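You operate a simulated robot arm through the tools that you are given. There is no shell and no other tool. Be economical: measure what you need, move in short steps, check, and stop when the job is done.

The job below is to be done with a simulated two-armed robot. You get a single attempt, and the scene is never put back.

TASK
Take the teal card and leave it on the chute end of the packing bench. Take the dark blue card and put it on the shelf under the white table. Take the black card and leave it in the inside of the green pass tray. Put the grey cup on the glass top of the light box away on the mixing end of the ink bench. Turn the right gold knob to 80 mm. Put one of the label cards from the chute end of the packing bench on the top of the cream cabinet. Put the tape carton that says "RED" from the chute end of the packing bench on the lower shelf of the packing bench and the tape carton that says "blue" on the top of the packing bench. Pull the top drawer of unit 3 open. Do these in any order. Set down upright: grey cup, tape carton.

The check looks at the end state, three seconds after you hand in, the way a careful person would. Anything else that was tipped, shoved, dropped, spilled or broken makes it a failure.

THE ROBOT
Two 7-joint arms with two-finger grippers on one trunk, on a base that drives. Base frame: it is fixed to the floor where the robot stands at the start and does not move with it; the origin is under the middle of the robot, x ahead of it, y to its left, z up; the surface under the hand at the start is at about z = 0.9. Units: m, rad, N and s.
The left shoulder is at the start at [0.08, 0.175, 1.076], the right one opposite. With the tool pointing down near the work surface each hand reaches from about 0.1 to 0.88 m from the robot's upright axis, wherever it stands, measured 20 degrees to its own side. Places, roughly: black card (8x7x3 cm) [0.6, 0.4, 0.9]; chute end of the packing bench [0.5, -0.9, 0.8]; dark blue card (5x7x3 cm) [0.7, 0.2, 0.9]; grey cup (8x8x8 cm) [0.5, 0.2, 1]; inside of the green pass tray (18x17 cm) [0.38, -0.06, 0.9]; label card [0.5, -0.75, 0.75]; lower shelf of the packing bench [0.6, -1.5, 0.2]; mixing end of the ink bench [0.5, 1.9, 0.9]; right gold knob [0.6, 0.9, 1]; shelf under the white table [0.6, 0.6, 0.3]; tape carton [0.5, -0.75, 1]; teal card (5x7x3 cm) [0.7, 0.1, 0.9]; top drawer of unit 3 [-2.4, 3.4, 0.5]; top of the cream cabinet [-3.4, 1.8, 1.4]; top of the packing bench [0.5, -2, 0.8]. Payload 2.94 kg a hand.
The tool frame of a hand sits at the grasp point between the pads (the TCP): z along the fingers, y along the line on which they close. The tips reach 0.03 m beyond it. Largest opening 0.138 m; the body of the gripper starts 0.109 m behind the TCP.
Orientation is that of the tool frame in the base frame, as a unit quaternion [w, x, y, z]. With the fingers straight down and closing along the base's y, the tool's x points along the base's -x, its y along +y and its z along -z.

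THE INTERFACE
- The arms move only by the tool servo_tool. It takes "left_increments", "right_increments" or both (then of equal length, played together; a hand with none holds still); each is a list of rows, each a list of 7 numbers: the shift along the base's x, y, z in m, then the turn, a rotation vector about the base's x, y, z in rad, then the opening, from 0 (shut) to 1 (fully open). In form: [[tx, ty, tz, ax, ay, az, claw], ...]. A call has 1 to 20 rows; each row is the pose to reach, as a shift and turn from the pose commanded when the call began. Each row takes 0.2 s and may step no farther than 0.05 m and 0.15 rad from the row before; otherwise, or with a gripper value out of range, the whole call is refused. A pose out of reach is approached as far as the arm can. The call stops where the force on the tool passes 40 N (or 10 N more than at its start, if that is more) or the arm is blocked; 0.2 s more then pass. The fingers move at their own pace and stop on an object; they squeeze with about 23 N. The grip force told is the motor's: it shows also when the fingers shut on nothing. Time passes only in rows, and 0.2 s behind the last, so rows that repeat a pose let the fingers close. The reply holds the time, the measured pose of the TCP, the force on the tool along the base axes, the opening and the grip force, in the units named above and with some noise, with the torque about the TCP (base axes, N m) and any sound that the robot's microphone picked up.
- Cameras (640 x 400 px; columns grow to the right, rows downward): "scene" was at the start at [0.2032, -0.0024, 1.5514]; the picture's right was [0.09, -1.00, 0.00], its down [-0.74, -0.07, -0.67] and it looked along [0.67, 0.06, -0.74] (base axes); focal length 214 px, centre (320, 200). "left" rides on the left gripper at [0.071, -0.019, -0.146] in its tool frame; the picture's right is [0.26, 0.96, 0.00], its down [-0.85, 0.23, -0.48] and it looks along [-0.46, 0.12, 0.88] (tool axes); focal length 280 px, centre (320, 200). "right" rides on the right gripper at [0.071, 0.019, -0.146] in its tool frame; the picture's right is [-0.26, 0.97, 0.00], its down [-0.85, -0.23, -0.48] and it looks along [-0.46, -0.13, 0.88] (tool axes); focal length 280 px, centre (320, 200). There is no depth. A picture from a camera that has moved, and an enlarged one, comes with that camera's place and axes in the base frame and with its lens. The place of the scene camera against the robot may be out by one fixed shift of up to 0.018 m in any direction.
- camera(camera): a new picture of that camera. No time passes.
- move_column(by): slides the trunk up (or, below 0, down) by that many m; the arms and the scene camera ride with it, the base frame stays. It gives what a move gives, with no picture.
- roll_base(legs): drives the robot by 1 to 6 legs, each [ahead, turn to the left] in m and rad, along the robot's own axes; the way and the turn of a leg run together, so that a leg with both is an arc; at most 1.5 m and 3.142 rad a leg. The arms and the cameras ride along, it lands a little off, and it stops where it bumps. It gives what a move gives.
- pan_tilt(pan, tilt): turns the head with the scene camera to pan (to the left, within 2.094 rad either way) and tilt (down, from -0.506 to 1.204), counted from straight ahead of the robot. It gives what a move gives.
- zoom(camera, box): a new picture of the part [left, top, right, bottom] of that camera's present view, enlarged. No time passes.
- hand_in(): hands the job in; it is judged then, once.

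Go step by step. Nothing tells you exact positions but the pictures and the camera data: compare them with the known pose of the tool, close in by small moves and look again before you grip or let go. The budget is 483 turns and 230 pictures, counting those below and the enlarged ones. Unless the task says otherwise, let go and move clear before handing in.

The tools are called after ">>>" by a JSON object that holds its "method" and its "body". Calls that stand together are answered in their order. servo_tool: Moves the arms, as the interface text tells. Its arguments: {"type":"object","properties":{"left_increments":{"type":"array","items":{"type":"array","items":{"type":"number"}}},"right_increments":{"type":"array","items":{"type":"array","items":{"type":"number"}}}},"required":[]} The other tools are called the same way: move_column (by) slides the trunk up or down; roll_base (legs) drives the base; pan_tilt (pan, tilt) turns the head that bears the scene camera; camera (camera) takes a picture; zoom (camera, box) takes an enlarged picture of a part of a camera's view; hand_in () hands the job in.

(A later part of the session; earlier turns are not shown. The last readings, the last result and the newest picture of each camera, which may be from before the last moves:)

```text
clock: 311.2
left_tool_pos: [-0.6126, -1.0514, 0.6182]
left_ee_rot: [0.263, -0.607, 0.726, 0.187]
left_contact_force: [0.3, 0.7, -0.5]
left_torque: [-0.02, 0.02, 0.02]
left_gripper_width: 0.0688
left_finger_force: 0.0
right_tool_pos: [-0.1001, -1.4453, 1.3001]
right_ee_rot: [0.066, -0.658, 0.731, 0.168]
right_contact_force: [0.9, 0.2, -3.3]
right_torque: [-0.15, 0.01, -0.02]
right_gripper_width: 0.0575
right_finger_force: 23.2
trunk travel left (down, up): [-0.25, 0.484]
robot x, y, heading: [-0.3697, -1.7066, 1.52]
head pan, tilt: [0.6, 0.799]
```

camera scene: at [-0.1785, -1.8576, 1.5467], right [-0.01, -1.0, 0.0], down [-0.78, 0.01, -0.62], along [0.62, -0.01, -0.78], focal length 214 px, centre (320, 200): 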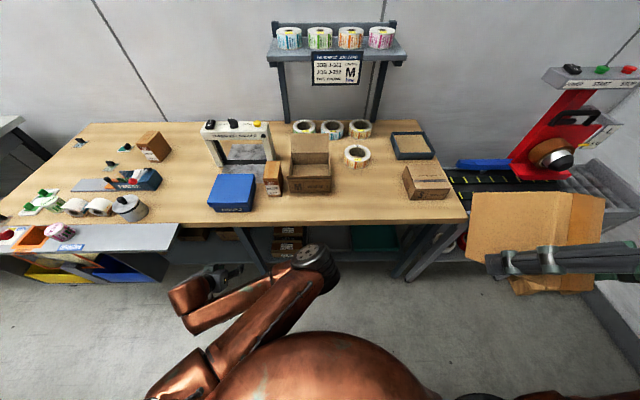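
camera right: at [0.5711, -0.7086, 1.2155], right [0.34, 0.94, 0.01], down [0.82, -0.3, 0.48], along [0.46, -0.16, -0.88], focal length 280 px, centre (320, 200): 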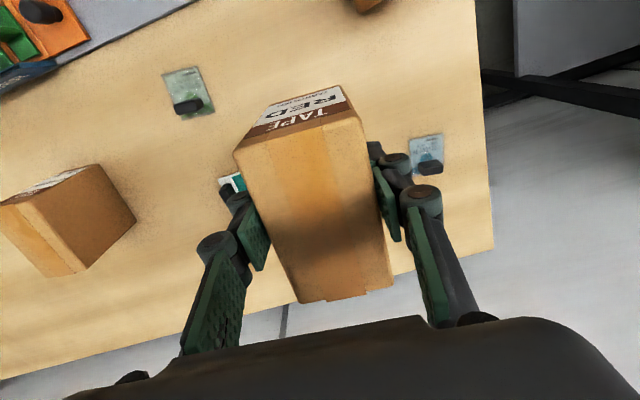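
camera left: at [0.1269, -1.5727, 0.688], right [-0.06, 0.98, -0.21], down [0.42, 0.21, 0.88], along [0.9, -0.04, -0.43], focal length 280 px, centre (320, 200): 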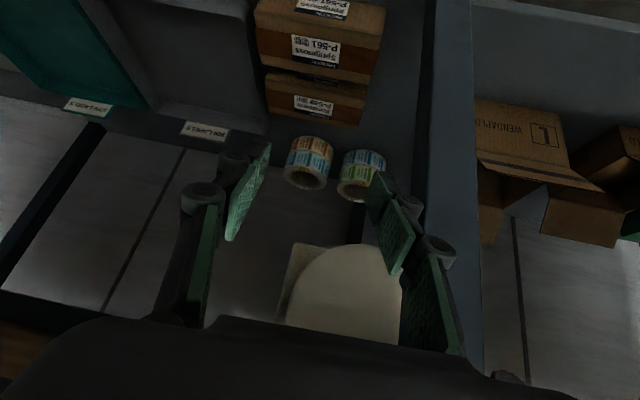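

>>> {"method": "servo_tool", "body": {"left_increments": [[0, -0.01, 0.03, -0.06, 0, 0, 0.5], [0, -0.02, 0.07, -0.12, 0, 0, 0.5], [0, -0.04, 0.11, -0.2, 0, 0, 0.5], [0, -0.06, 0.15, -0.28, 0.01, 0, 0.5], [0, -0.08, 0.19, -0.36, 0.01, 0, 0.5], [0, -0.1, 0.23, -0.44, 0.02, 0, 0.5], [0, -0.12, 0.27, -0.52, 0.02, 0, 0.5], [0, -0.14, 0.31, -0.6, 0.03, 0, 0.5], [0, -0.16, 0.35, -0.65, 0.03, 0, 0.5], [0, -0.18, 0.39, -0.65, 0.03, 0, 0.5], [0, -0.19, 0.43, -0.65, 0.03, 0, 0.5], [0, -0.2, 0.47, -0.65, 0.03, 0, 0.5], [0, -0.2, 0.51, -0.65, 0.03, 0, 0.5], [0, -0.2, 0.55, -0.65, 0.03, 0, 0.5]]}}

>>> {"method": "roll_base", "body": {"legs": [[0.07, 0]]}}

>>> {"method": "pan_tilt", "body": {"pan": -0.6, "tilt": 0.8}}

>>> {"method": "roll_base", "body": {"legs": [[0.07, 0]]}}

>>> {"method": "pan_tilt", "body": {"pan": 0.6, "tilt": 0.8}}

>>> {"method": "roll_base", "body": {"legs": [[0.07, 0]]}}

>>> {"method": "pan_tilt", "body": {"pan": -0.6, "tilt": 0.8}}

>>> {"method": "roll_base", "body": {"legs": [[0.07, 0]]}}

>>> {"method": "pan_tilt", "body": {"pan": 0.6, "tilt": 0.8}}

>>> {"method": "roll_base", "body": {"legs": [[0.07, 0]]}}

>>> {"method": "pan_tilt", "body": {"pan": -0.6, "tilt": 0.8}}

>>> {"method": "roll_base", "body": {"legs": [[0.07, 0]]}}

>>> {"method": "pan_tilt", "body": {"pan": 0.6, "tilt": 0.8}}

```text
clock: 314.2
left_tool_pos: [-0.6129, -1.2519, 1.1685]
left_ee_rot: [0.045, -0.657, 0.751, -0.046]
left_contact_force: [-0.3, -0.7, 0.1]
left_torque: [0.0, -0.03, 0.01]
left_gripper_width: 0.069
left_finger_force: 0.0
right_tool_pos: [-0.0992, -1.4476, 1.2993]
right_ee_rot: [0.067, -0.658, 0.73, 0.169]
right_contact_force: [-0.2, 0.1, -1.7]
right_torque: [-0.04, -0.01, -0.03]
right_gripper_width: 0.058
right_finger_force: 22.7
trunk travel left (down, up): [-0.25, 0.484]
robot x, y, heading: [-0.3725, -1.7094, 1.519]
head pan, tilt: [0.6, 0.799]
```

```text
clock: 315.2
left_tool_pos: [-0.6071, -1.1886, 1.1731]
left_ee_rot: [0.049, -0.657, 0.752, -0.042]
left_contact_force: [0.9, -0.9, 0.8]
left_torque: [0.17, 0.04, 0.04]
left_gripper_width: 0.069
left_finger_force: 0.1
right_tool_pos: [-0.0952, -1.3862, 1.3021]
right_ee_rot: [0.07, -0.657, 0.73, 0.172]
right_contact_force: [0.1, -2.3, -2.9]
right_torque: [0.07, -0.02, 0.0]
right_gripper_width: 0.0575
right_finger_force: 23.0
trunk travel left (down, up): [-0.25, 0.484]
robot x, y, heading: [-0.3662, -1.6387, 1.522]
head pan, tilt: [0.6, 0.799]
```

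```text
clock: 316.6
left_tool_pos: [-0.6084, -1.1806, 1.1711]
left_ee_rot: [0.046, -0.656, 0.752, -0.044]
left_contact_force: [1.0, 0.4, 0.2]
left_torque: [0.02, -0.02, -0.01]
left_gripper_width: 0.069
left_finger_force: 0.2
right_tool_pos: [-0.0953, -1.3805, 1.2997]
right_ee_rot: [0.067, -0.657, 0.731, 0.171]
right_contact_force: [0.8, 0.4, -3.2]
right_torque: [-0.17, -0.01, -0.02]
right_gripper_width: 0.0574
right_finger_force: 23.2
trunk travel left (down, up): [-0.25, 0.484]
robot x, y, heading: [-0.3696, -1.6352, 1.525]
head pan, tilt: [-0.6, 0.799]
```

```text
clock: 317.6
left_tool_pos: [-0.6038, -1.1233, 1.1752]
left_ee_rot: [0.05, -0.655, 0.753, -0.04]
left_contact_force: [0.8, -1.1, 1.7]
left_torque: [0.16, -0.02, 0.01]
left_gripper_width: 0.069
left_finger_force: 0.0
right_tool_pos: [-0.091, -1.3233, 1.3037]
right_ee_rot: [0.071, -0.657, 0.73, 0.175]
right_contact_force: [0.1, -0.9, -3.3]
right_torque: [0.02, -0.01, 0.0]
right_gripper_width: 0.0573
right_finger_force: 22.8
trunk travel left (down, up): [-0.25, 0.484]
robot x, y, heading: [-0.3604, -1.5685, 1.515]
head pan, tilt: [-0.6, 0.799]
```

```text
clock: 319.1
left_tool_pos: [-0.6026, -1.1149, 1.1719]
left_ee_rot: [0.048, -0.655, 0.753, -0.042]
left_contact_force: [-0.1, 0.4, -0.7]
left_torque: [-0.02, -0.03, -0.01]
left_gripper_width: 0.0689
left_finger_force: 0.0
right_tool_pos: [-0.0914, -1.3147, 1.3004]
right_ee_rot: [0.069, -0.656, 0.731, 0.173]
right_contact_force: [0.0, 1.1, -3.0]
right_torque: [-0.1, 0.05, -0.02]
right_gripper_width: 0.0573
right_finger_force: 22.8
trunk travel left (down, up): [-0.25, 0.484]
robot x, y, heading: [-0.3621, -1.5683, 1.514]
head pan, tilt: [0.6, 0.799]
```

```text
clock: 320.1
left_tool_pos: [-0.5999, -1.0533, 1.1761]
left_ee_rot: [0.052, -0.655, 0.753, -0.038]
left_contact_force: [-0.6, -0.9, 0.9]
left_torque: [0.12, 0.03, -0.01]
left_gripper_width: 0.069
left_finger_force: 0.1
right_tool_pos: [-0.0877, -1.2544, 1.3036]
right_ee_rot: [0.071, -0.657, 0.73, 0.176]
right_contact_force: [0.1, -1.0, -1.8]
right_torque: [0.02, 0.0, -0.03]
right_gripper_width: 0.0574
right_finger_force: 23.2
trunk travel left (down, up): [-0.25, 0.484]
robot x, y, heading: [-0.3618, -1.4984, 1.517]
head pan, tilt: [0.6, 0.799]
```

```text
clock: 321.5
left_tool_pos: [-0.5989, -1.0471, 1.1734]
left_ee_rot: [0.05, -0.655, 0.753, -0.039]
left_contact_force: [0.0, -0.2, 0.4]
left_torque: [0.01, -0.02, 0.02]
left_gripper_width: 0.069
left_finger_force: 0.1
right_tool_pos: [-0.0876, -1.2482, 1.3024]
right_ee_rot: [0.07, -0.657, 0.73, 0.174]
right_contact_force: [0.1, 0.0, -2.9]
right_torque: [-0.11, 0.0, 0.04]
right_gripper_width: 0.0576
right_finger_force: 22.7
trunk travel left (down, up): [-0.25, 0.484]
robot x, y, heading: [-0.3581, -1.4954, 1.517]
head pan, tilt: [-0.6, 0.799]
```

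```text
clock: 322.5
left_tool_pos: [-0.5957, -0.9881, 1.1783]
left_ee_rot: [0.053, -0.655, 0.753, -0.035]
left_contact_force: [0.5, -0.8, 1.0]
left_torque: [0.16, 0.02, 0.0]
left_gripper_width: 0.069
left_finger_force: 0.0
right_tool_pos: [-0.0846, -1.1896, 1.306]
right_ee_rot: [0.073, -0.658, 0.729, 0.178]
right_contact_force: [0.1, -1.4, -2.9]
right_torque: [0.0, 0.0, -0.03]
right_gripper_width: 0.0578
right_finger_force: 23.6
trunk travel left (down, up): [-0.25, 0.484]
robot x, y, heading: [-0.3563, -1.4312, 1.513]
head pan, tilt: [-0.6, 0.799]
```

```text
clock: 323.9
left_tool_pos: [-0.5951, -0.9809, 1.1737]
left_ee_rot: [0.052, -0.655, 0.753, -0.038]
left_contact_force: [-0.4, -0.1, 0.6]
left_torque: [-0.03, 0.0, -0.01]
left_gripper_width: 0.0691
left_finger_force: 0.2
right_tool_pos: [-0.084, -1.1819, 1.3027]
right_ee_rot: [0.07, -0.658, 0.729, 0.176]
right_contact_force: [0.0, -0.1, -3.1]
right_torque: [-0.15, -0.01, 0.02]
right_gripper_width: 0.0576
right_finger_force: 23.2
trunk travel left (down, up): [-0.25, 0.484]
robot x, y, heading: [-0.3566, -1.4308, 1.52]
head pan, tilt: [0.6, 0.799]
```

```text
clock: 324.9
left_tool_pos: [-0.5944, -0.9189, 1.1791]
left_ee_rot: [0.054, -0.656, 0.752, -0.035]
left_contact_force: [1.6, -1.0, 0.0]
left_torque: [0.12, -0.03, -0.02]
left_gripper_width: 0.069
left_finger_force: 0.0
right_tool_pos: [-0.0816, -1.1188, 1.3061]
right_ee_rot: [0.072, -0.659, 0.727, 0.179]
right_contact_force: [0.1, -1.0, -3.2]
right_torque: [-0.03, -0.02, -0.02]
right_gripper_width: 0.0576
right_finger_force: 23.4
trunk travel left (down, up): [-0.25, 0.484]
robot x, y, heading: [-0.354, -1.3619, 1.52]
head pan, tilt: [0.6, 0.799]
```

```text
clock: 326.3
left_tool_pos: [-0.5952, -0.9137, 1.1768]
left_ee_rot: [0.053, -0.656, 0.752, -0.037]
left_contact_force: [-0.1, 0.9, -0.8]
left_torque: [0.01, -0.02, 0.01]
left_gripper_width: 0.0687
left_finger_force: 0.0
right_tool_pos: [-0.0809, -1.1132, 1.3038]
right_ee_rot: [0.071, -0.659, 0.727, 0.177]
right_contact_force: [-0.4, 0.1, -3.6]
right_torque: [-0.16, 0.0, -0.01]
right_gripper_width: 0.0576
right_finger_force: 23.1
trunk travel left (down, up): [-0.25, 0.484]
robot x, y, heading: [-0.3512, -1.3604, 1.521]
head pan, tilt: [-0.6, 0.799]
```

```text
clock: 327.3
left_tool_pos: [-0.5909, -0.8519, 1.1811]
left_ee_rot: [0.056, -0.657, 0.751, -0.033]
left_contact_force: [0.3, -0.1, 0.5]
left_torque: [0.1, 0.03, 0.02]
left_gripper_width: 0.0691
left_finger_force: 0.1
right_tool_pos: [-0.0796, -1.0532, 1.3063]
right_ee_rot: [0.075, -0.659, 0.726, 0.181]
right_contact_force: [-0.4, -1.4, -2.4]
right_torque: [0.04, -0.01, 0.02]
right_gripper_width: 0.0575
right_finger_force: 22.7
trunk travel left (down, up): [-0.25, 0.484]
robot x, y, heading: [-0.35, -1.2913, 1.517]
head pan, tilt: [-0.6, 0.799]
```

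```text
clock: 328.7
left_tool_pos: [-0.591, -0.8461, 1.1773]
left_ee_rot: [0.054, -0.656, 0.752, -0.035]
left_contact_force: [-0.5, -0.6, 0.1]
left_torque: [-0.01, 0.05, 0.0]
left_gripper_width: 0.069
left_finger_force: 0.1
right_tool_pos: [-0.0786, -1.0469, 1.3033]
right_ee_rot: [0.071, -0.659, 0.727, 0.179]
right_contact_force: [0.4, -0.1, -4.1]
right_torque: [-0.15, -0.01, 0.01]
right_gripper_width: 0.0575
right_finger_force: 23.2
trunk travel left (down, up): [-0.25, 0.484]
robot x, y, heading: [-0.3501, -1.2927, 1.517]
head pan, tilt: [0.6, 0.799]
```

>>> {"method": "roll_base", "body": {"legs": [[0.09, 0]]}}

>>> {"method": "pan_tilt", "body": {"pan": -0.6, "tilt": 0.8}}

>>> {"method": "roll_base", "body": {"legs": [[0.09, 0]]}}

>>> {"method": "pan_tilt", "body": {"pan": 0.6, "tilt": 0.8}}

>>> {"method": "roll_base", "body": {"legs": [[0.09, 0]]}}

>>> {"method": "pan_tilt", "body": {"pan": -0.6, "tilt": 0.8}}

>>> {"method": "roll_base", "body": {"legs": [[0.09, 0]]}}

>>> {"method": "pan_tilt", "body": {"pan": 0.6, "tilt": 0.8}}

>>> {"method": "roll_base", "body": {"legs": [[0.09, 0]]}}

>>> {"method": "pan_tilt", "body": {"pan": -0.6, "tilt": 0.8}}

>>> {"method": "roll_base", "body": {"legs": [[0.09, 0]]}}

>>> {"method": "pan_tilt", "body": {"pan": 0.6, "tilt": 0.8}}

>>> {"method": "roll_base", "body": {"legs": [[0.09, 0]]}}

>>> {"method": "pan_tilt", "body": {"pan": -0.6, "tilt": 0.8}}

```text
clock: 329.8
left_tool_pos: [-0.5866, -0.7565, 1.1768]
left_ee_rot: [0.054, -0.657, 0.751, -0.035]
left_contact_force: [-0.2, 0.2, 0.5]
left_torque: [-0.03, 0.01, -0.01]
left_gripper_width: 0.0691
left_finger_force: 0.0
right_tool_pos: [-0.074, -0.9545, 1.3034]
right_ee_rot: [0.07, -0.659, 0.727, 0.179]
right_contact_force: [0.2, 1.2, -3.5]
right_torque: [-0.18, 0.01, -0.02]
right_gripper_width: 0.0577
right_finger_force: 23.5
trunk travel left (down, up): [-0.25, 0.484]
robot x, y, heading: [-0.3471, -1.2052, 1.526]
head pan, tilt: [0.6, 0.799]
```

```text
clock: 331.2
left_tool_pos: [-0.5872, -0.7571, 1.1769]
left_ee_rot: [0.054, -0.658, 0.751, -0.035]
left_contact_force: [1.3, -0.6, -0.2]
left_torque: [0.0, 0.03, 0.03]
left_gripper_width: 0.069
left_finger_force: 0.1
right_tool_pos: [-0.0737, -0.9571, 1.3044]
right_ee_rot: [0.072, -0.66, 0.726, 0.179]
right_contact_force: [0.4, 0.2, -3.5]
right_torque: [-0.14, 0.01, 0.04]
right_gripper_width: 0.0578
right_finger_force: 23.2
trunk travel left (down, up): [-0.25, 0.484]
robot x, y, heading: [-0.3452, -1.2042, 1.526]
head pan, tilt: [-0.6, 0.799]
```

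```text
clock: 332.3
left_tool_pos: [-0.5814, -0.6629, 1.177]
left_ee_rot: [0.053, -0.656, 0.752, -0.036]
left_contact_force: [0.6, 0.9, -1.0]
left_torque: [-0.06, 0.01, 0.02]
left_gripper_width: 0.0692
left_finger_force: 0.1
right_tool_pos: [-0.0695, -0.8633, 1.3029]
right_ee_rot: [0.071, -0.659, 0.727, 0.178]
right_contact_force: [-0.5, 0.5, -3.5]
right_torque: [-0.2, 0.01, 0.0]
right_gripper_width: 0.0576
right_finger_force: 23.3
trunk travel left (down, up): [-0.25, 0.484]
robot x, y, heading: [-0.3439, -1.1099, 1.522]
head pan, tilt: [-0.6, 0.799]
```

```text
clock: 333.7
left_tool_pos: [-0.582, -0.664, 1.1768]
left_ee_rot: [0.053, -0.656, 0.752, -0.035]
left_contact_force: [0.5, -0.2, -0.2]
left_torque: [0.02, 0.0, 0.02]
left_gripper_width: 0.0689
left_finger_force: 0.1
right_tool_pos: [-0.0688, -0.8657, 1.3038]
right_ee_rot: [0.073, -0.658, 0.728, 0.179]
right_contact_force: [0.2, -0.2, -3.1]
right_torque: [-0.14, -0.02, 0.0]
right_gripper_width: 0.0575
right_finger_force: 22.9
trunk travel left (down, up): [-0.25, 0.484]
robot x, y, heading: [-0.3421, -1.1062, 1.521]
head pan, tilt: [0.6, 0.799]
```

```text
clock: 334.8
left_tool_pos: [-0.5776, -0.5736, 1.178]
left_ee_rot: [0.053, -0.656, 0.752, -0.036]
left_contact_force: [-0.3, -0.4, -0.3]
left_torque: [-0.07, 0.01, 0.0]
left_gripper_width: 0.069
left_finger_force: 0.1
right_tool_pos: [-0.0648, -0.7735, 1.3041]
right_ee_rot: [0.072, -0.659, 0.727, 0.178]
right_contact_force: [0.6, 0.1, -4.2]
right_torque: [-0.25, 0.06, 0.03]
right_gripper_width: 0.0575
right_finger_force: 22.7
trunk travel left (down, up): [-0.25, 0.484]
robot x, y, heading: [-0.3318, -1.0187, 1.521]
head pan, tilt: [0.6, 0.799]
```

```text
clock: 336.2
left_tool_pos: [-0.5762, -0.5742, 1.1762]
left_ee_rot: [0.053, -0.656, 0.752, -0.036]
left_contact_force: [0.6, -0.2, 0.0]
left_torque: [0.02, -0.01, 0.02]
left_gripper_width: 0.0693
left_finger_force: 0.1
right_tool_pos: [-0.0634, -0.7759, 1.3028]
right_ee_rot: [0.072, -0.659, 0.727, 0.179]
right_contact_force: [0.8, 0.3, -3.2]
right_torque: [-0.13, 0.0, 0.02]
right_gripper_width: 0.0577
right_finger_force: 23.0
trunk travel left (down, up): [-0.25, 0.484]
robot x, y, heading: [-0.3371, -1.0193, 1.52]
head pan, tilt: [-0.6, 0.799]
```

```text
clock: 337.3
left_tool_pos: [-0.5731, -0.4817, 1.1761]
left_ee_rot: [0.053, -0.656, 0.752, -0.036]
left_contact_force: [-0.7, 1.0, -0.8]
left_torque: [-0.03, -0.04, 0.0]
left_gripper_width: 0.0689
left_finger_force: 0.2
right_tool_pos: [-0.0598, -0.6825, 1.3033]
right_ee_rot: [0.071, -0.659, 0.727, 0.178]
right_contact_force: [-0.2, 0.5, -2.7]
right_torque: [-0.2, -0.01, 0.06]
right_gripper_width: 0.0572
right_finger_force: 23.5
trunk travel left (down, up): [-0.25, 0.484]
robot x, y, heading: [-0.3322, -0.932, 1.521]
head pan, tilt: [-0.6, 0.799]
```

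```text
clock: 338.7
left_tool_pos: [-0.5716, -0.4827, 1.1769]
left_ee_rot: [0.053, -0.655, 0.752, -0.036]
left_contact_force: [-0.3, -0.1, 0.3]
left_torque: [-0.02, 0.01, -0.01]
left_gripper_width: 0.069
left_finger_force: 0.0
right_tool_pos: [-0.0594, -0.6837, 1.3029]
right_ee_rot: [0.071, -0.659, 0.727, 0.179]
right_contact_force: [-0.1, -0.5, -3.2]
right_torque: [-0.13, 0.0, -0.04]
right_gripper_width: 0.0575
right_finger_force: 23.0
trunk travel left (down, up): [-0.25, 0.484]
robot x, y, heading: [-0.3319, -0.9291, 1.519]
head pan, tilt: [0.6, 0.799]
```

```text
clock: 339.8
left_tool_pos: [-0.5685, -0.3896, 1.1777]
left_ee_rot: [0.053, -0.657, 0.751, -0.036]
left_contact_force: [-0.4, 1.1, 0.9]
left_torque: [-0.08, -0.01, -0.03]
left_gripper_width: 0.0691
left_finger_force: 0.1
right_tool_pos: [-0.055, -0.5904, 1.303]
right_ee_rot: [0.071, -0.659, 0.728, 0.178]
right_contact_force: [0.4, 0.7, -3.8]
right_torque: [-0.2, 0.03, 0.01]
right_gripper_width: 0.0575
right_finger_force: 23.1
trunk travel left (down, up): [-0.25, 0.484]
robot x, y, heading: [-0.3262, -0.8374, 1.525]
head pan, tilt: [0.6, 0.799]
```

```text
clock: 341.2
left_tool_pos: [-0.5684, -0.3904, 1.1778]
left_ee_rot: [0.052, -0.656, 0.752, -0.036]
left_contact_force: [-0.6, -0.4, 0.0]
left_torque: [0.01, -0.02, -0.01]
left_gripper_width: 0.0685
left_finger_force: 0.0
right_tool_pos: [-0.0552, -0.591, 1.3044]
right_ee_rot: [0.071, -0.659, 0.727, 0.178]
right_contact_force: [-0.3, 0.5, -2.9]
right_torque: [-0.13, 0.02, 0.02]
right_gripper_width: 0.0574
right_finger_force: 23.4
trunk travel left (down, up): [-0.25, 0.484]
robot x, y, heading: [-0.3309, -0.835, 1.519]
head pan, tilt: [-0.6, 0.799]
```

```text
clock: 342.3
left_tool_pos: [-0.5637, -0.2996, 1.1769]
left_ee_rot: [0.052, -0.656, 0.752, -0.037]
left_contact_force: [-0.1, 1.2, -0.3]
left_torque: [-0.05, 0.02, 0.0]
left_gripper_width: 0.0689
left_finger_force: 0.0
right_tool_pos: [-0.0503, -0.4997, 1.3042]
right_ee_rot: [0.071, -0.659, 0.727, 0.178]
right_contact_force: [1.4, 0.8, -4.3]
right_torque: [-0.24, 0.06, 0.0]
right_gripper_width: 0.0574
right_finger_force: 22.8
trunk travel left (down, up): [-0.25, 0.484]
robot x, y, heading: [-0.3218, -0.7448, 1.52]
head pan, tilt: [-0.6, 0.799]
```

```text
clock: 343.7
left_tool_pos: [-0.5627, -0.3017, 1.1775]
left_ee_rot: [0.053, -0.657, 0.751, -0.036]
left_contact_force: [-0.6, 0.7, -0.9]
left_torque: [-0.02, -0.02, -0.01]
left_gripper_width: 0.0691
left_finger_force: 0.1
right_tool_pos: [-0.0504, -0.4999, 1.3028]
right_ee_rot: [0.072, -0.659, 0.727, 0.179]
right_contact_force: [-0.2, -0.3, -3.9]
right_torque: [-0.15, 0.01, -0.01]
right_gripper_width: 0.0577
right_finger_force: 23.1
trunk travel left (down, up): [-0.25, 0.484]
robot x, y, heading: [-0.3236, -0.7454, 1.521]
head pan, tilt: [0.6, 0.799]
```

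```text
clock: 344.8
left_tool_pos: [-0.5569, -0.2119, 1.1778]
left_ee_rot: [0.052, -0.655, 0.753, -0.036]
left_contact_force: [-0.2, 0.9, -0.2]
left_torque: [-0.09, 0.01, -0.03]
left_gripper_width: 0.0693
left_finger_force: 0.0
right_tool_pos: [-0.0463, -0.4127, 1.3035]
right_ee_rot: [0.072, -0.658, 0.728, 0.179]
right_contact_force: [0.7, 0.8, -3.0]
right_torque: [-0.24, 0.06, 0.01]
right_gripper_width: 0.0575
right_finger_force: 22.8
trunk travel left (down, up): [-0.25, 0.484]
robot x, y, heading: [-0.317, -0.6559, 1.518]
head pan, tilt: [0.6, 0.799]
```

```text
clock: 346.2
left_tool_pos: [-0.557, -0.2134, 1.1759]
left_ee_rot: [0.053, -0.655, 0.753, -0.035]
left_contact_force: [0.0, 0.2, -0.3]
left_torque: [-0.01, -0.02, -0.02]
left_gripper_width: 0.0687
left_finger_force: 0.1
right_tool_pos: [-0.045, -0.4132, 1.3029]
right_ee_rot: [0.072, -0.659, 0.727, 0.179]
right_contact_force: [0.1, 0.1, -3.8]
right_torque: [-0.14, 0.01, 0.02]
right_gripper_width: 0.0575
right_finger_force: 23.2
trunk travel left (down, up): [-0.25, 0.484]
robot x, y, heading: [-0.3196, -0.659, 1.515]
head pan, tilt: [-0.6, 0.799]
```

0.09 m legs leave almost no sway. Four more, then turn to face the gap between the tables.

>>> {"method": "roll_base", "body": {"legs": [[0.09, 0]]}}

>>> {"method": "pan_tilt", "body": {"pan": 0.6, "tilt": 0.8}}

>>> {"method": "roll_base", "body": {"legs": [[0.09, 0]]}}

>>> {"method": "pan_tilt", "body": {"pan": -0.6, "tilt": 0.8}}

>>> {"method": "roll_base", "body": {"legs": [[0.09, 0]]}}

>>> {"method": "pan_tilt", "body": {"pan": 0.6, "tilt": 0.8}}

>>> {"method": "roll_base", "body": {"legs": [[0, -0.14], [0, -0.14], [0, -0.14], [0, -0.14], [0, -0.14], [0, -0.14]]}}

>>> {"method": "roll_base", "body": {"legs": [[0, -0.14], [0, -0.14], [0, -0.14], [0, -0.14], [0, -0.14], [0, -0.14]]}}

>>> {"method": "pan_tilt", "body": {"pan": -0.3, "tilt": 0.8}}

>>> {"method": "camera", "body": {"camera": "scene"}}

```text
clock: 347.3
left_tool_pos: [-0.5532, -0.1222, 1.1756]
left_ee_rot: [0.052, -0.656, 0.752, -0.037]
left_contact_force: [-0.4, 0.5, -0.6]
left_torque: [-0.05, 0.01, 0.01]
left_gripper_width: 0.0692
left_finger_force: 0.1
right_tool_pos: [-0.0403, -0.3243, 1.3029]
right_ee_rot: [0.071, -0.659, 0.728, 0.178]
right_contact_force: [-0.2, 0.5, -3.5]
right_torque: [-0.21, 0.03, 0.0]
right_gripper_width: 0.0574
right_finger_force: 22.8
trunk travel left (down, up): [-0.25, 0.484]
robot x, y, heading: [-0.3114, -0.5666, 1.516]
head pan, tilt: [-0.6, 0.799]
```

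```text
clock: 348.7
left_tool_pos: [-0.5534, -0.1229, 1.1767]
left_ee_rot: [0.052, -0.657, 0.752, -0.036]
left_contact_force: [0.9, 0.7, -0.8]
left_torque: [0.04, -0.01, 0.01]
left_gripper_width: 0.0692
left_finger_force: 0.0
right_tool_pos: [-0.0423, -0.3236, 1.3036]
right_ee_rot: [0.071, -0.659, 0.727, 0.178]
right_contact_force: [0.0, 0.6, -3.1]
right_torque: [-0.12, 0.03, -0.02]
right_gripper_width: 0.0578
right_finger_force: 22.6
trunk travel left (down, up): [-0.25, 0.484]
robot x, y, heading: [-0.3138, -0.5688, 1.516]
head pan, tilt: [0.6, 0.799]
```

```text
clock: 349.8
left_tool_pos: [-0.5483, -0.0287, 1.176]
left_ee_rot: [0.052, -0.656, 0.752, -0.037]
left_contact_force: [-0.2, -0.6, -0.4]
left_torque: [-0.06, -0.01, 0.0]
left_gripper_width: 0.0691
left_finger_force: 0.2
right_tool_pos: [-0.0372, -0.2299, 1.3041]
right_ee_rot: [0.07, -0.658, 0.728, 0.177]
right_contact_force: [-1.0, 1.1, -3.8]
right_torque: [-0.23, 0.06, -0.01]
right_gripper_width: 0.0576
right_finger_force: 23.1
trunk travel left (down, up): [-0.25, 0.484]
robot x, y, heading: [-0.3103, -0.4765, 1.518]
head pan, tilt: [0.6, 0.799]
```

```text
clock: 351.2
left_tool_pos: [-0.5495, -0.0302, 1.1761]
left_ee_rot: [0.052, -0.656, 0.752, -0.036]
left_contact_force: [0.1, 0.3, 0.3]
left_torque: [-0.01, -0.02, 0.01]
left_gripper_width: 0.0687
left_finger_force: 0.0
right_tool_pos: [-0.0375, -0.2316, 1.3032]
right_ee_rot: [0.071, -0.659, 0.727, 0.18]
right_contact_force: [0.0, 0.6, -3.4]
right_torque: [-0.12, 0.0, -0.02]
right_gripper_width: 0.0576
right_finger_force: 23.2
trunk travel left (down, up): [-0.25, 0.484]
robot x, y, heading: [-0.3107, -0.4732, 1.524]
head pan, tilt: [-0.6, 0.799]
```

```text
clock: 352.3
left_tool_pos: [-0.5438, 0.0593, 1.176]
left_ee_rot: [0.052, -0.655, 0.753, -0.037]
left_contact_force: [-0.4, 0.7, -0.5]
left_torque: [-0.08, 0.02, 0.0]
left_gripper_width: 0.069
left_finger_force: 0.0
right_tool_pos: [-0.0316, -0.1423, 1.3027]
right_ee_rot: [0.072, -0.658, 0.728, 0.177]
right_contact_force: [0.3, 0.0, -3.7]
right_torque: [-0.2, 0.01, 0.0]
right_gripper_width: 0.0575
right_finger_force: 23.1
trunk travel left (down, up): [-0.25, 0.484]
robot x, y, heading: [-0.3037, -0.3875, 1.517]
head pan, tilt: [-0.6, 0.799]
```

```text
clock: 353.7
left_tool_pos: [-0.5438, 0.0587, 1.1766]
left_ee_rot: [0.052, -0.656, 0.752, -0.036]
left_contact_force: [-0.1, 0.5, 0.5]
left_torque: [0.0, -0.01, -0.03]
left_gripper_width: 0.0689
left_finger_force: 0.1
right_tool_pos: [-0.0314, -0.1432, 1.3038]
right_ee_rot: [0.072, -0.658, 0.728, 0.177]
right_contact_force: [-0.7, -0.2, -3.8]
right_torque: [-0.15, 0.01, 0.01]
right_gripper_width: 0.0574
right_finger_force: 22.9
trunk travel left (down, up): [-0.25, 0.484]
robot x, y, heading: [-0.3053, -0.3903, 1.518]
head pan, tilt: [0.6, 0.799]
```

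```text
clock: 354.6
left_tool_pos: [-0.5206, 0.0679, 1.1779]
left_ee_rot: [0.051, -0.637, 0.768, -0.037]
left_contact_force: [0.8, -0.5, 0.5]
left_torque: [0.02, 0.05, 0.0]
left_gripper_width: 0.0689
left_finger_force: 0.0
right_tool_pos: [-0.0178, -0.1582, 1.3023]
right_ee_rot: [0.076, -0.64, 0.744, 0.177]
right_contact_force: [1.3, -1.0, -4.1]
right_torque: [-0.11, 0.06, 0.03]
right_gripper_width: 0.0577
right_finger_force: 23.4
trunk travel left (down, up): [-0.25, 0.484]
robot x, y, heading: [-0.3035, -0.3882, 1.471]
head pan, tilt: [0.6, 0.799]
stopped in leg 1: the robot was blocked; the commanded pose is now the measured one
```

```text
clock: 358.7
left_tool_pos: [-0.1055, 0.078, 1.1761]
left_ee_rot: [0.031, -0.265, 0.962, -0.056]
left_contact_force: [0.3, -0.1, -0.1]
left_torque: [0.02, -0.02, 0.0]
left_gripper_width: 0.069
left_finger_force: 0.0
right_tool_pos: [0.0573, -0.4473, 1.3028]
right_ee_rot: [0.141, -0.28, 0.941, 0.13]
right_contact_force: [-0.2, -0.1, -2.9]
right_torque: [-0.09, 0.15, 0.02]
right_gripper_width: 0.0572
right_finger_force: 23.0
trunk travel left (down, up): [-0.25, 0.484]
robot x, y, heading: [-0.3067, -0.3873, 0.627]
head pan, tilt: [0.6, 0.799]
```

```text
clock: 359.9
left_tool_pos: [-0.1064, 0.0787, 1.176]
left_ee_rot: [0.032, -0.265, 0.962, -0.056]
left_contact_force: [-1.1, 0.1, 0.8]
left_torque: [0.01, -0.02, -0.04]
left_gripper_width: 0.0692
left_finger_force: 0.0
right_tool_pos: [0.057, -0.4463, 1.303]
right_ee_rot: [0.142, -0.279, 0.941, 0.13]
right_contact_force: [-1.0, -1.0, -3.3]
right_torque: [-0.09, 0.11, -0.01]
right_gripper_width: 0.0575
right_finger_force: 23.1
trunk travel left (down, up): [-0.25, 0.484]
robot x, y, heading: [-0.3037, -0.3872, 0.631]
head pan, tilt: [-0.3, 0.799]
```

```text
95 pictures are left
camera scene: at [-0.1245, -0.307, 1.5546], right [0.32, -0.95, 0.0], down [-0.68, -0.23, -0.7], along [0.66, 0.22, -0.72], focal length 214 px, centre (320, 200)
```

scene: 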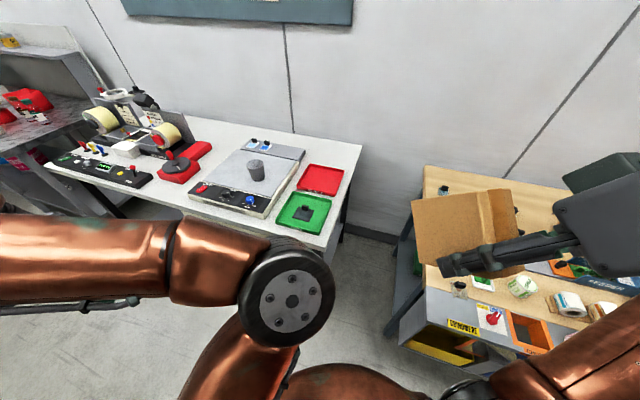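

Plan: stand at about (-0.02, 0) facing -0.6 rad, so the right arm can pass through the gap diagonally to the shelf end. Drive there.

>>> {"method": "roll_base", "body": {"legs": [[0, 0.1], [0, 0.1], [0, 0.1]]}}

>>> {"method": "pan_tilt", "body": {"pan": 0.6, "tilt": 0.8}}

>>> {"method": "roll_base", "body": {"legs": [[0.09, 0]]}}

>>> {"method": "pan_tilt", "body": {"pan": -0.6, "tilt": 0.8}}

>>> {"method": "roll_base", "body": {"legs": [[0.09, 0]]}}

>>> {"method": "pan_tilt", "body": {"pan": 0.6, "tilt": 0.8}}

>>> {"method": "roll_base", "body": {"legs": [[0.09, 0]]}}

>>> {"method": "pan_tilt", "body": {"pan": -0.6, "tilt": 0.8}}

>>> {"method": "roll_base", "body": {"legs": [[0.09, 0]]}}

>>> {"method": "pan_tilt", "body": {"pan": 0.6, "tilt": 0.8}}

>>> {"method": "roll_base", "body": {"legs": [[0.09, 0]]}}

>>> {"method": "pan_tilt", "body": {"pan": -0.6, "tilt": 0.8}}

>>> {"method": "camera", "body": {"camera": "scene"}}

```text
clock: 361.8
left_tool_pos: [-0.2546, 0.117, 1.175]
left_ee_rot: [0.039, -0.407, 0.911, -0.051]
left_contact_force: [-1.1, 1.0, -0.6]
left_torque: [-0.05, -0.02, 0.0]
left_gripper_width: 0.0692
left_finger_force: 0.0
right_tool_pos: [0.0567, -0.336, 1.304]
right_ee_rot: [0.122, -0.417, 0.888, 0.149]
right_contact_force: [-0.9, 0.3, -2.4]
right_torque: [-0.2, 0.08, -0.03]
right_gripper_width: 0.0577
right_finger_force: 23.0
trunk travel left (down, up): [-0.25, 0.484]
robot x, y, heading: [-0.3076, -0.3893, 0.927]
head pan, tilt: [-0.3, 0.799]
```

```text
clock: 363.0
left_tool_pos: [-0.2528, 0.1165, 1.1755]
left_ee_rot: [0.04, -0.406, 0.912, -0.05]
left_contact_force: [0.5, 0.4, -0.5]
left_torque: [0.02, 0.0, 0.02]
left_gripper_width: 0.0693
left_finger_force: 0.1
right_tool_pos: [0.0586, -0.3373, 1.3034]
right_ee_rot: [0.121, -0.417, 0.888, 0.149]
right_contact_force: [-0.2, -0.4, -3.9]
right_torque: [-0.11, 0.11, -0.01]
right_gripper_width: 0.0577
right_finger_force: 23.2
trunk travel left (down, up): [-0.25, 0.484]
robot x, y, heading: [-0.3057, -0.3885, 0.928]
head pan, tilt: [0.6, 0.799]
```

```text
clock: 364.1
left_tool_pos: [-0.199, 0.1878, 1.1751]
left_ee_rot: [0.039, -0.407, 0.911, -0.05]
left_contact_force: [0.9, -0.4, -0.1]
left_torque: [-0.06, 0.06, -0.02]
left_gripper_width: 0.0689
left_finger_force: 0.0
right_tool_pos: [0.114, -0.2634, 1.3022]
right_ee_rot: [0.12, -0.417, 0.888, 0.149]
right_contact_force: [0.6, 0.2, -4.3]
right_torque: [-0.18, 0.12, 0.04]
right_gripper_width: 0.0576
right_finger_force: 23.7
trunk travel left (down, up): [-0.25, 0.484]
robot x, y, heading: [-0.249, -0.3165, 0.928]
head pan, tilt: [0.6, 0.799]
```

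```text
clock: 365.5
left_tool_pos: [-0.2005, 0.1883, 1.1754]
left_ee_rot: [0.039, -0.408, 0.911, -0.05]
left_contact_force: [0.7, 0.2, 0.3]
left_torque: [-0.01, 0.03, 0.04]
left_gripper_width: 0.0689
left_finger_force: 0.1
right_tool_pos: [0.1123, -0.2657, 1.303]
right_ee_rot: [0.12, -0.418, 0.888, 0.149]
right_contact_force: [0.1, 0.1, -3.4]
right_torque: [-0.1, 0.08, 0.01]
right_gripper_width: 0.0574
right_finger_force: 23.4
trunk travel left (down, up): [-0.25, 0.484]
robot x, y, heading: [-0.2533, -0.3181, 0.934]
head pan, tilt: [-0.6, 0.799]
```

```text
clock: 366.6
left_tool_pos: [-0.1465, 0.2614, 1.1746]
left_ee_rot: [0.039, -0.408, 0.911, -0.05]
left_contact_force: [-0.6, 0.8, -0.8]
left_torque: [-0.04, 0.04, 0.01]
left_gripper_width: 0.0692
left_finger_force: 0.0
right_tool_pos: [0.1661, -0.1916, 1.3017]
right_ee_rot: [0.119, -0.417, 0.888, 0.149]
right_contact_force: [0.8, 0.1, -3.5]
right_torque: [-0.22, 0.11, 0.0]
right_gripper_width: 0.0576
right_finger_force: 23.1
trunk travel left (down, up): [-0.25, 0.484]
robot x, y, heading: [-0.1978, -0.2454, 0.934]
head pan, tilt: [-0.6, 0.799]
```

```text
clock: 368.0
left_tool_pos: [-0.1472, 0.2587, 1.1762]
left_ee_rot: [0.038, -0.408, 0.911, -0.05]
left_contact_force: [0.8, -1.0, 0.3]
left_torque: [0.04, -0.02, 0.0]
left_gripper_width: 0.069
left_finger_force: 0.0
right_tool_pos: [0.1653, -0.1933, 1.3031]
right_ee_rot: [0.12, -0.418, 0.888, 0.149]
right_contact_force: [0.3, -0.5, -3.2]
right_torque: [-0.08, 0.13, 0.01]
right_gripper_width: 0.0575
right_finger_force: 23.2
trunk travel left (down, up): [-0.25, 0.484]
robot x, y, heading: [-0.197, -0.2447, 0.927]
head pan, tilt: [0.6, 0.799]
```

```text
clock: 369.1
left_tool_pos: [-0.0959, 0.3309, 1.1758]
left_ee_rot: [0.038, -0.408, 0.911, -0.051]
left_contact_force: [0.2, 0.5, -0.3]
left_torque: [-0.05, 0.03, 0.01]
left_gripper_width: 0.0691
left_finger_force: 0.0
right_tool_pos: [0.2196, -0.1216, 1.3024]
right_ee_rot: [0.119, -0.418, 0.888, 0.149]
right_contact_force: [0.3, 1.1, -4.4]
right_torque: [-0.18, 0.15, -0.01]
right_gripper_width: 0.0573
right_finger_force: 23.5
trunk travel left (down, up): [-0.25, 0.484]
robot x, y, heading: [-0.1489, -0.1718, 0.931]
head pan, tilt: [0.6, 0.799]
```

```text
clock: 370.5
left_tool_pos: [-0.0963, 0.3298, 1.1757]
left_ee_rot: [0.039, -0.408, 0.911, -0.051]
left_contact_force: [-0.3, 0.1, -0.5]
left_torque: [0.01, 0.02, 0.04]
left_gripper_width: 0.0691
left_finger_force: 0.1
right_tool_pos: [0.2176, -0.1225, 1.303]
right_ee_rot: [0.119, -0.418, 0.888, 0.149]
right_contact_force: [-0.1, -0.3, -3.7]
right_torque: [-0.09, 0.11, 0.0]
right_gripper_width: 0.0576
right_finger_force: 22.8
trunk travel left (down, up): [-0.25, 0.484]
robot x, y, heading: [-0.146, -0.1753, 0.932]
head pan, tilt: [-0.6, 0.799]
```

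```text
clock: 371.6
left_tool_pos: [-0.0405, 0.4032, 1.1752]
left_ee_rot: [0.038, -0.409, 0.91, -0.051]
left_contact_force: [0.0, 0.9, 0.1]
left_torque: [-0.07, 0.06, 0.0]
left_gripper_width: 0.0688
left_finger_force: 0.1
right_tool_pos: [0.2726, -0.0496, 1.3024]
right_ee_rot: [0.119, -0.417, 0.889, 0.149]
right_contact_force: [0.9, 0.1, -3.7]
right_torque: [-0.18, 0.14, 0.02]
right_gripper_width: 0.0575
right_finger_force: 22.7
trunk travel left (down, up): [-0.25, 0.484]
robot x, y, heading: [-0.0925, -0.1056, 0.932]
head pan, tilt: [-0.6, 0.799]
```

```text
clock: 373.0
left_tool_pos: [-0.0422, 0.4027, 1.1752]
left_ee_rot: [0.039, -0.408, 0.911, -0.05]
left_contact_force: [-0.1, -0.2, -0.1]
left_torque: [-0.02, 0.0, 0.0]
left_gripper_width: 0.0691
left_finger_force: 0.1
right_tool_pos: [0.2719, -0.0495, 1.3028]
right_ee_rot: [0.12, -0.417, 0.888, 0.149]
right_contact_force: [-0.3, 0.4, -3.0]
right_torque: [-0.1, 0.11, 0.02]
right_gripper_width: 0.0573
right_finger_force: 22.8
trunk travel left (down, up): [-0.25, 0.484]
robot x, y, heading: [-0.0893, -0.1003, 0.93]
head pan, tilt: [0.6, 0.799]
```

```text
clock: 374.1
left_tool_pos: [0.0117, 0.4755, 1.1748]
left_ee_rot: [0.038, -0.408, 0.911, -0.05]
left_contact_force: [0.0, 0.6, -0.6]
left_torque: [-0.05, 0.03, -0.02]
left_gripper_width: 0.0688
left_finger_force: 0.1
right_tool_pos: [0.3267, 0.0233, 1.3013]
right_ee_rot: [0.12, -0.417, 0.888, 0.149]
right_contact_force: [0.0, 1.0, -3.9]
right_torque: [-0.18, 0.17, 0.0]
right_gripper_width: 0.0578
right_finger_force: 22.9
trunk travel left (down, up): [-0.25, 0.484]
robot x, y, heading: [-0.041, -0.0307, 0.935]
head pan, tilt: [0.6, 0.799]
```

```text
clock: 375.5
left_tool_pos: [0.0117, 0.4737, 1.1759]
left_ee_rot: [0.039, -0.408, 0.911, -0.051]
left_contact_force: [0.0, 0.0, -0.4]
left_torque: [-0.01, -0.02, -0.01]
left_gripper_width: 0.069
left_finger_force: 0.0
right_tool_pos: [0.325, 0.0215, 1.3028]
right_ee_rot: [0.119, -0.417, 0.888, 0.149]
right_contact_force: [0.1, 0.1, -4.2]
right_torque: [-0.1, 0.11, -0.01]
right_gripper_width: 0.0575
right_finger_force: 23.2
trunk travel left (down, up): [-0.25, 0.484]
robot x, y, heading: [-0.0403, -0.0302, 0.935]
head pan, tilt: [-0.6, 0.799]
```

```text
94 pictures are left
camera scene: at [0.1186, 0.0746, 1.5545], right [0.33, -0.95, 0.0], down [-0.68, -0.23, -0.7], along [0.66, 0.23, -0.72], focal length 214 px, centre (320, 200)
```

scene: 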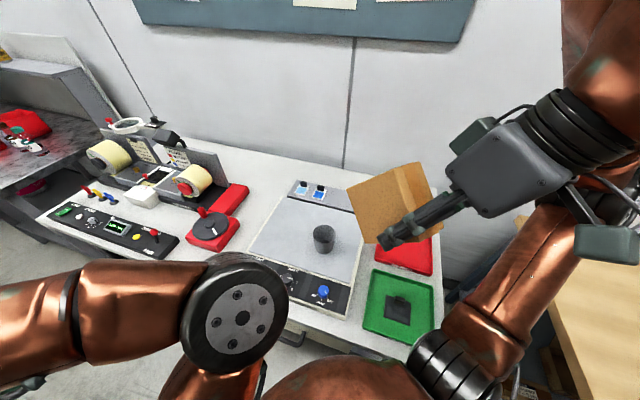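

>>> {"method": "roll_base", "body": {"legs": [[0, -0.11], [0, -0.14], [0, -0.14], [0, -0.14], [0, -0.14], [0, -0.14]]}}

>>> {"method": "roll_base", "body": {"legs": [[0, -0.14], [0, -0.14], [0, -0.14], [0, -0.14], [0, -0.14], [0, -0.03]]}}

>>> {"method": "pan_tilt", "body": {"pan": -0.1, "tilt": 0.9}}

>>> {"method": "camera", "body": {"camera": "scene"}}

```text
clock: 379.6
left_tool_pos: [0.3612, 0.2822, 1.1761]
left_ee_rot: [0.016, -0.018, 0.998, -0.061]
left_contact_force: [0.6, -0.5, -0.4]
left_torque: [0.03, -0.01, 0.01]
left_gripper_width: 0.0691
left_finger_force: 0.1
right_tool_pos: [0.25, -0.259, 1.303]
right_ee_rot: [0.169, -0.036, 0.981, 0.09]
right_contact_force: [-0.3, -0.3, -3.9]
right_torque: [0.0, 0.11, 0.01]
right_gripper_width: 0.0575
right_finger_force: 22.8
trunk travel left (down, up): [-0.25, 0.484]
robot x, y, heading: [-0.0376, -0.0325, 0.128]
head pan, tilt: [-0.6, 0.799]
```

```text
clock: 383.4
left_tool_pos: [0.4694, -0.0577, 1.177]
left_ee_rot: [-0.007, 0.333, 0.941, -0.063]
left_contact_force: [0.1, -0.3, 0.0]
left_torque: [0.04, 0.0, -0.03]
left_gripper_width: 0.069
left_finger_force: 0.0
right_tool_pos: [0.0319, -0.3909, 1.3018]
right_ee_rot: [0.189, 0.311, 0.931, 0.025]
right_contact_force: [0.1, -0.3, -3.1]
right_torque: [0.1, 0.09, 0.0]
right_gripper_width: 0.0573
right_finger_force: 22.8
trunk travel left (down, up): [-0.25, 0.484]
robot x, y, heading: [-0.0351, -0.0289, -0.593]
head pan, tilt: [-0.6, 0.799]
```

```text
clock: 384.3
left_tool_pos: [0.4683, -0.0567, 1.1757]
left_ee_rot: [-0.006, 0.333, 0.941, -0.064]
left_contact_force: [0.7, 0.3, -0.1]
left_torque: [-0.01, 0.01, 0.01]
left_gripper_width: 0.0687
left_finger_force: 0.1
right_tool_pos: [0.0315, -0.3908, 1.3032]
right_ee_rot: [0.189, 0.312, 0.931, 0.026]
right_contact_force: [1.2, -0.8, -3.9]
right_torque: [0.11, 0.12, -0.03]
right_gripper_width: 0.0575
right_finger_force: 23.5
trunk travel left (down, up): [-0.25, 0.484]
robot x, y, heading: [-0.0368, -0.0311, -0.594]
head pan, tilt: [-0.099, 0.901]
```

```text
93 pictures are left
camera scene: at [0.125, -0.1508, 1.5467], right [-0.64, -0.77, 0.0], down [-0.6, 0.5, -0.62], along [0.48, -0.4, -0.78], focal length 214 px, centre (320, 200)
```

scene: 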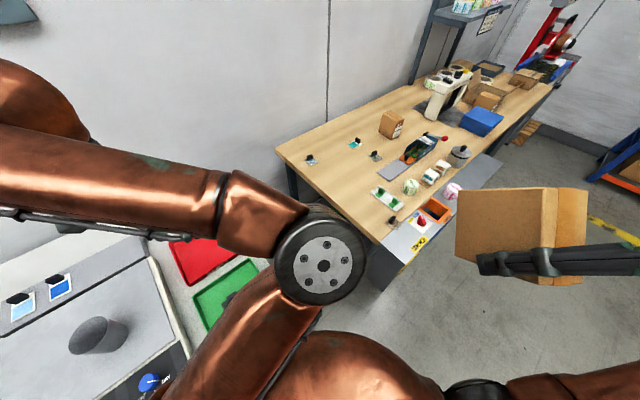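

>>> {"method": "servo_tool", "body": {"left_increments": [[0, 0.03, 0.02, 0, 0, 0, 0.5], [-0.01, 0.06, 0.04, 0, 0, 0, 0.5], [-0.02, 0.09, 0.06, 0, 0, 0, 0.5], [-0.03, 0.12, 0.08, 0, 0, 0, 0.5], [-0.04, 0.15, 0.1, 0, 0, 0, 0.5], [-0.05, 0.18, 0.12, 0, 0, 0, 0.5], [-0.06, 0.21, 0.12, 0, 0, 0, 0.5], [-0.07, 0.24, 0.12, 0, 0, 0, 0.5], [-0.08, 0.27, 0.12, 0, 0, 0, 0.5]]}}

>>> {"method": "pan_tilt", "body": {"pan": -0.1, "tilt": 1.1}}

>>> {"method": "camera", "body": {"camera": "scene"}}

```text
clock: 386.3
left_tool_pos: [0.3887, 0.216, 1.2963]
left_ee_rot: [-0.007, 0.335, 0.94, -0.063]
left_contact_force: [-0.6, -0.2, -0.1]
left_torque: [-0.01, 0.04, 0.01]
left_gripper_width: 0.069
left_finger_force: 0.0
right_tool_pos: [0.0313, -0.3913, 1.3035]
right_ee_rot: [0.189, 0.311, 0.931, 0.025]
right_contact_force: [0.5, 0.0, -3.5]
right_torque: [0.03, 0.15, -0.01]
right_gripper_width: 0.0577
right_finger_force: 22.9
trunk travel left (down, up): [-0.25, 0.484]
robot x, y, heading: [-0.0384, -0.0328, -0.593]
head pan, tilt: [-0.099, 0.901]
```

```text
clock: 387.0
left_tool_pos: [0.388, 0.2141, 1.2961]
left_ee_rot: [-0.008, 0.335, 0.94, -0.062]
left_contact_force: [0.0, 0.6, 0.4]
left_torque: [0.02, 0.0, -0.02]
left_gripper_width: 0.069
left_finger_force: 0.0
right_tool_pos: [0.0313, -0.3908, 1.301]
right_ee_rot: [0.189, 0.312, 0.931, 0.026]
right_contact_force: [-0.9, -0.1, -3.1]
right_torque: [0.12, 0.13, 0.02]
right_gripper_width: 0.0577
right_finger_force: 23.0
trunk travel left (down, up): [-0.25, 0.484]
robot x, y, heading: [-0.0369, -0.031, -0.594]
head pan, tilt: [-0.099, 1.1]
```

```text
92 pictures are left
camera scene: at [0.1156, -0.1426, 1.5329], right [-0.64, -0.77, 0.0], down [-0.69, 0.57, -0.45], along [0.35, -0.29, -0.89], focal length 214 px, centre (320, 200)
```

scene: 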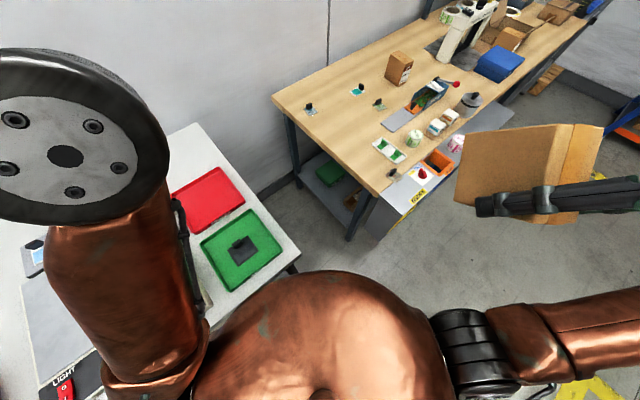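

>>> {"method": "zoom", "body": {"camera": "scene", "box": [250, 80, 450, 280]}}

```text
2.00 times, centred on (350, 180) of scene
camera zoom: at [0.1156, -0.1426, 1.5329], right [-0.64, -0.77, 0.0], down [-0.69, 0.57, -0.45], along [0.35, -0.29, -0.89], focal length 429 px, centre (260, 240)
```

zoom: 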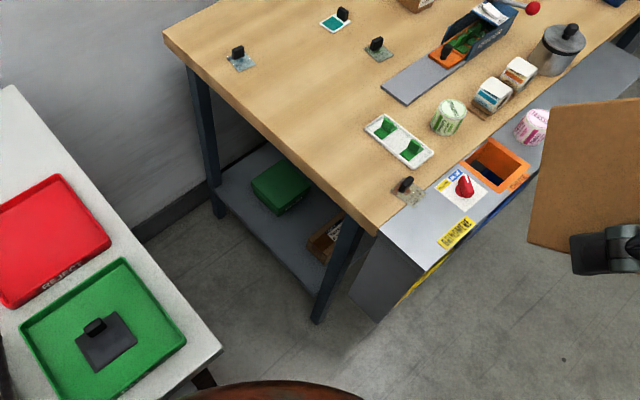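

Clear view: the shelf end is free around (0.59, -0.65), between the brown carton and the green box. First bring RED over the gap at (0.36, -0.40) and straighten it.

>>> {"method": "servo_tool", "body": {"right_increments": [[0.02, 0, 0, -0.02, 0.015, 0, 0], [0.05, 0, 0, -0.05, 0.03, 0, 0], [0.08, 0, 0, -0.08, 0.05, 0, 0], [0.11, 0, -0.01, -0.11, 0.07, 0.01, 0], [0.14, 0, -0.02, -0.137, 0.093, 0.017, 0], [0.17, 0, -0.03, -0.137, 0.093, 0.017, 0], [0.2, 0, -0.04, -0.137, 0.093, 0.017, 0], [0.23, 0, -0.05, -0.137, 0.093, 0.017, 0], [0.26, 0, -0.06, -0.137, 0.093, 0.017, 0], [0.29, 0, -0.07, -0.137, 0.093, 0.017, 0], [0.32, 0, -0.08, -0.137, 0.093, 0.017, 0], [0.33, 0, -0.1, -0.137, 0.093, 0.017, 0]]}}

>>> {"method": "camera", "body": {"camera": "scene"}}

```text
clock: 389.6
left_tool_pos: [0.3883, 0.2129, 1.2962]
left_ee_rot: [-0.006, 0.334, 0.94, -0.064]
left_contact_force: [0.5, 0.0, -0.4]
left_torque: [0.03, 0.01, 0.05]
left_gripper_width: 0.069
left_finger_force: 0.0
right_tool_pos: [0.3631, -0.3894, 1.2016]
right_ee_rot: [0.167, 0.292, 0.94, -0.052]
right_contact_force: [-0.2, -0.5, -3.0]
right_torque: [0.11, 0.15, -0.04]
right_gripper_width: 0.0575
right_finger_force: 22.7
trunk travel left (down, up): [-0.25, 0.484]
robot x, y, heading: [-0.0402, -0.0279, -0.592]
head pan, tilt: [-0.099, 1.1]
```

```text
90 pictures are left
camera scene: at [0.1162, -0.1432, 1.5327], right [-0.64, -0.77, 0.0], down [-0.69, 0.57, -0.45], along [0.35, -0.29, -0.89], focal length 214 px, centre (320, 200)
```

scene: 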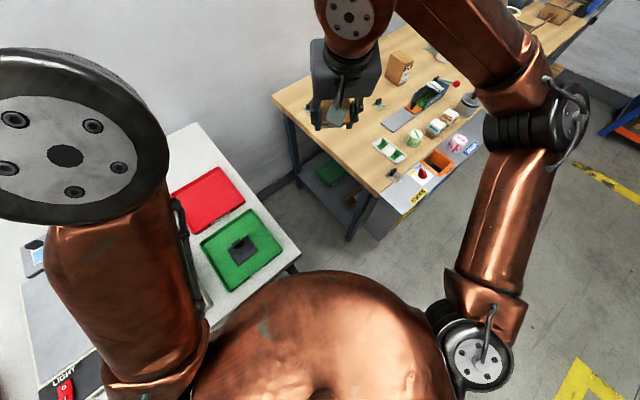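

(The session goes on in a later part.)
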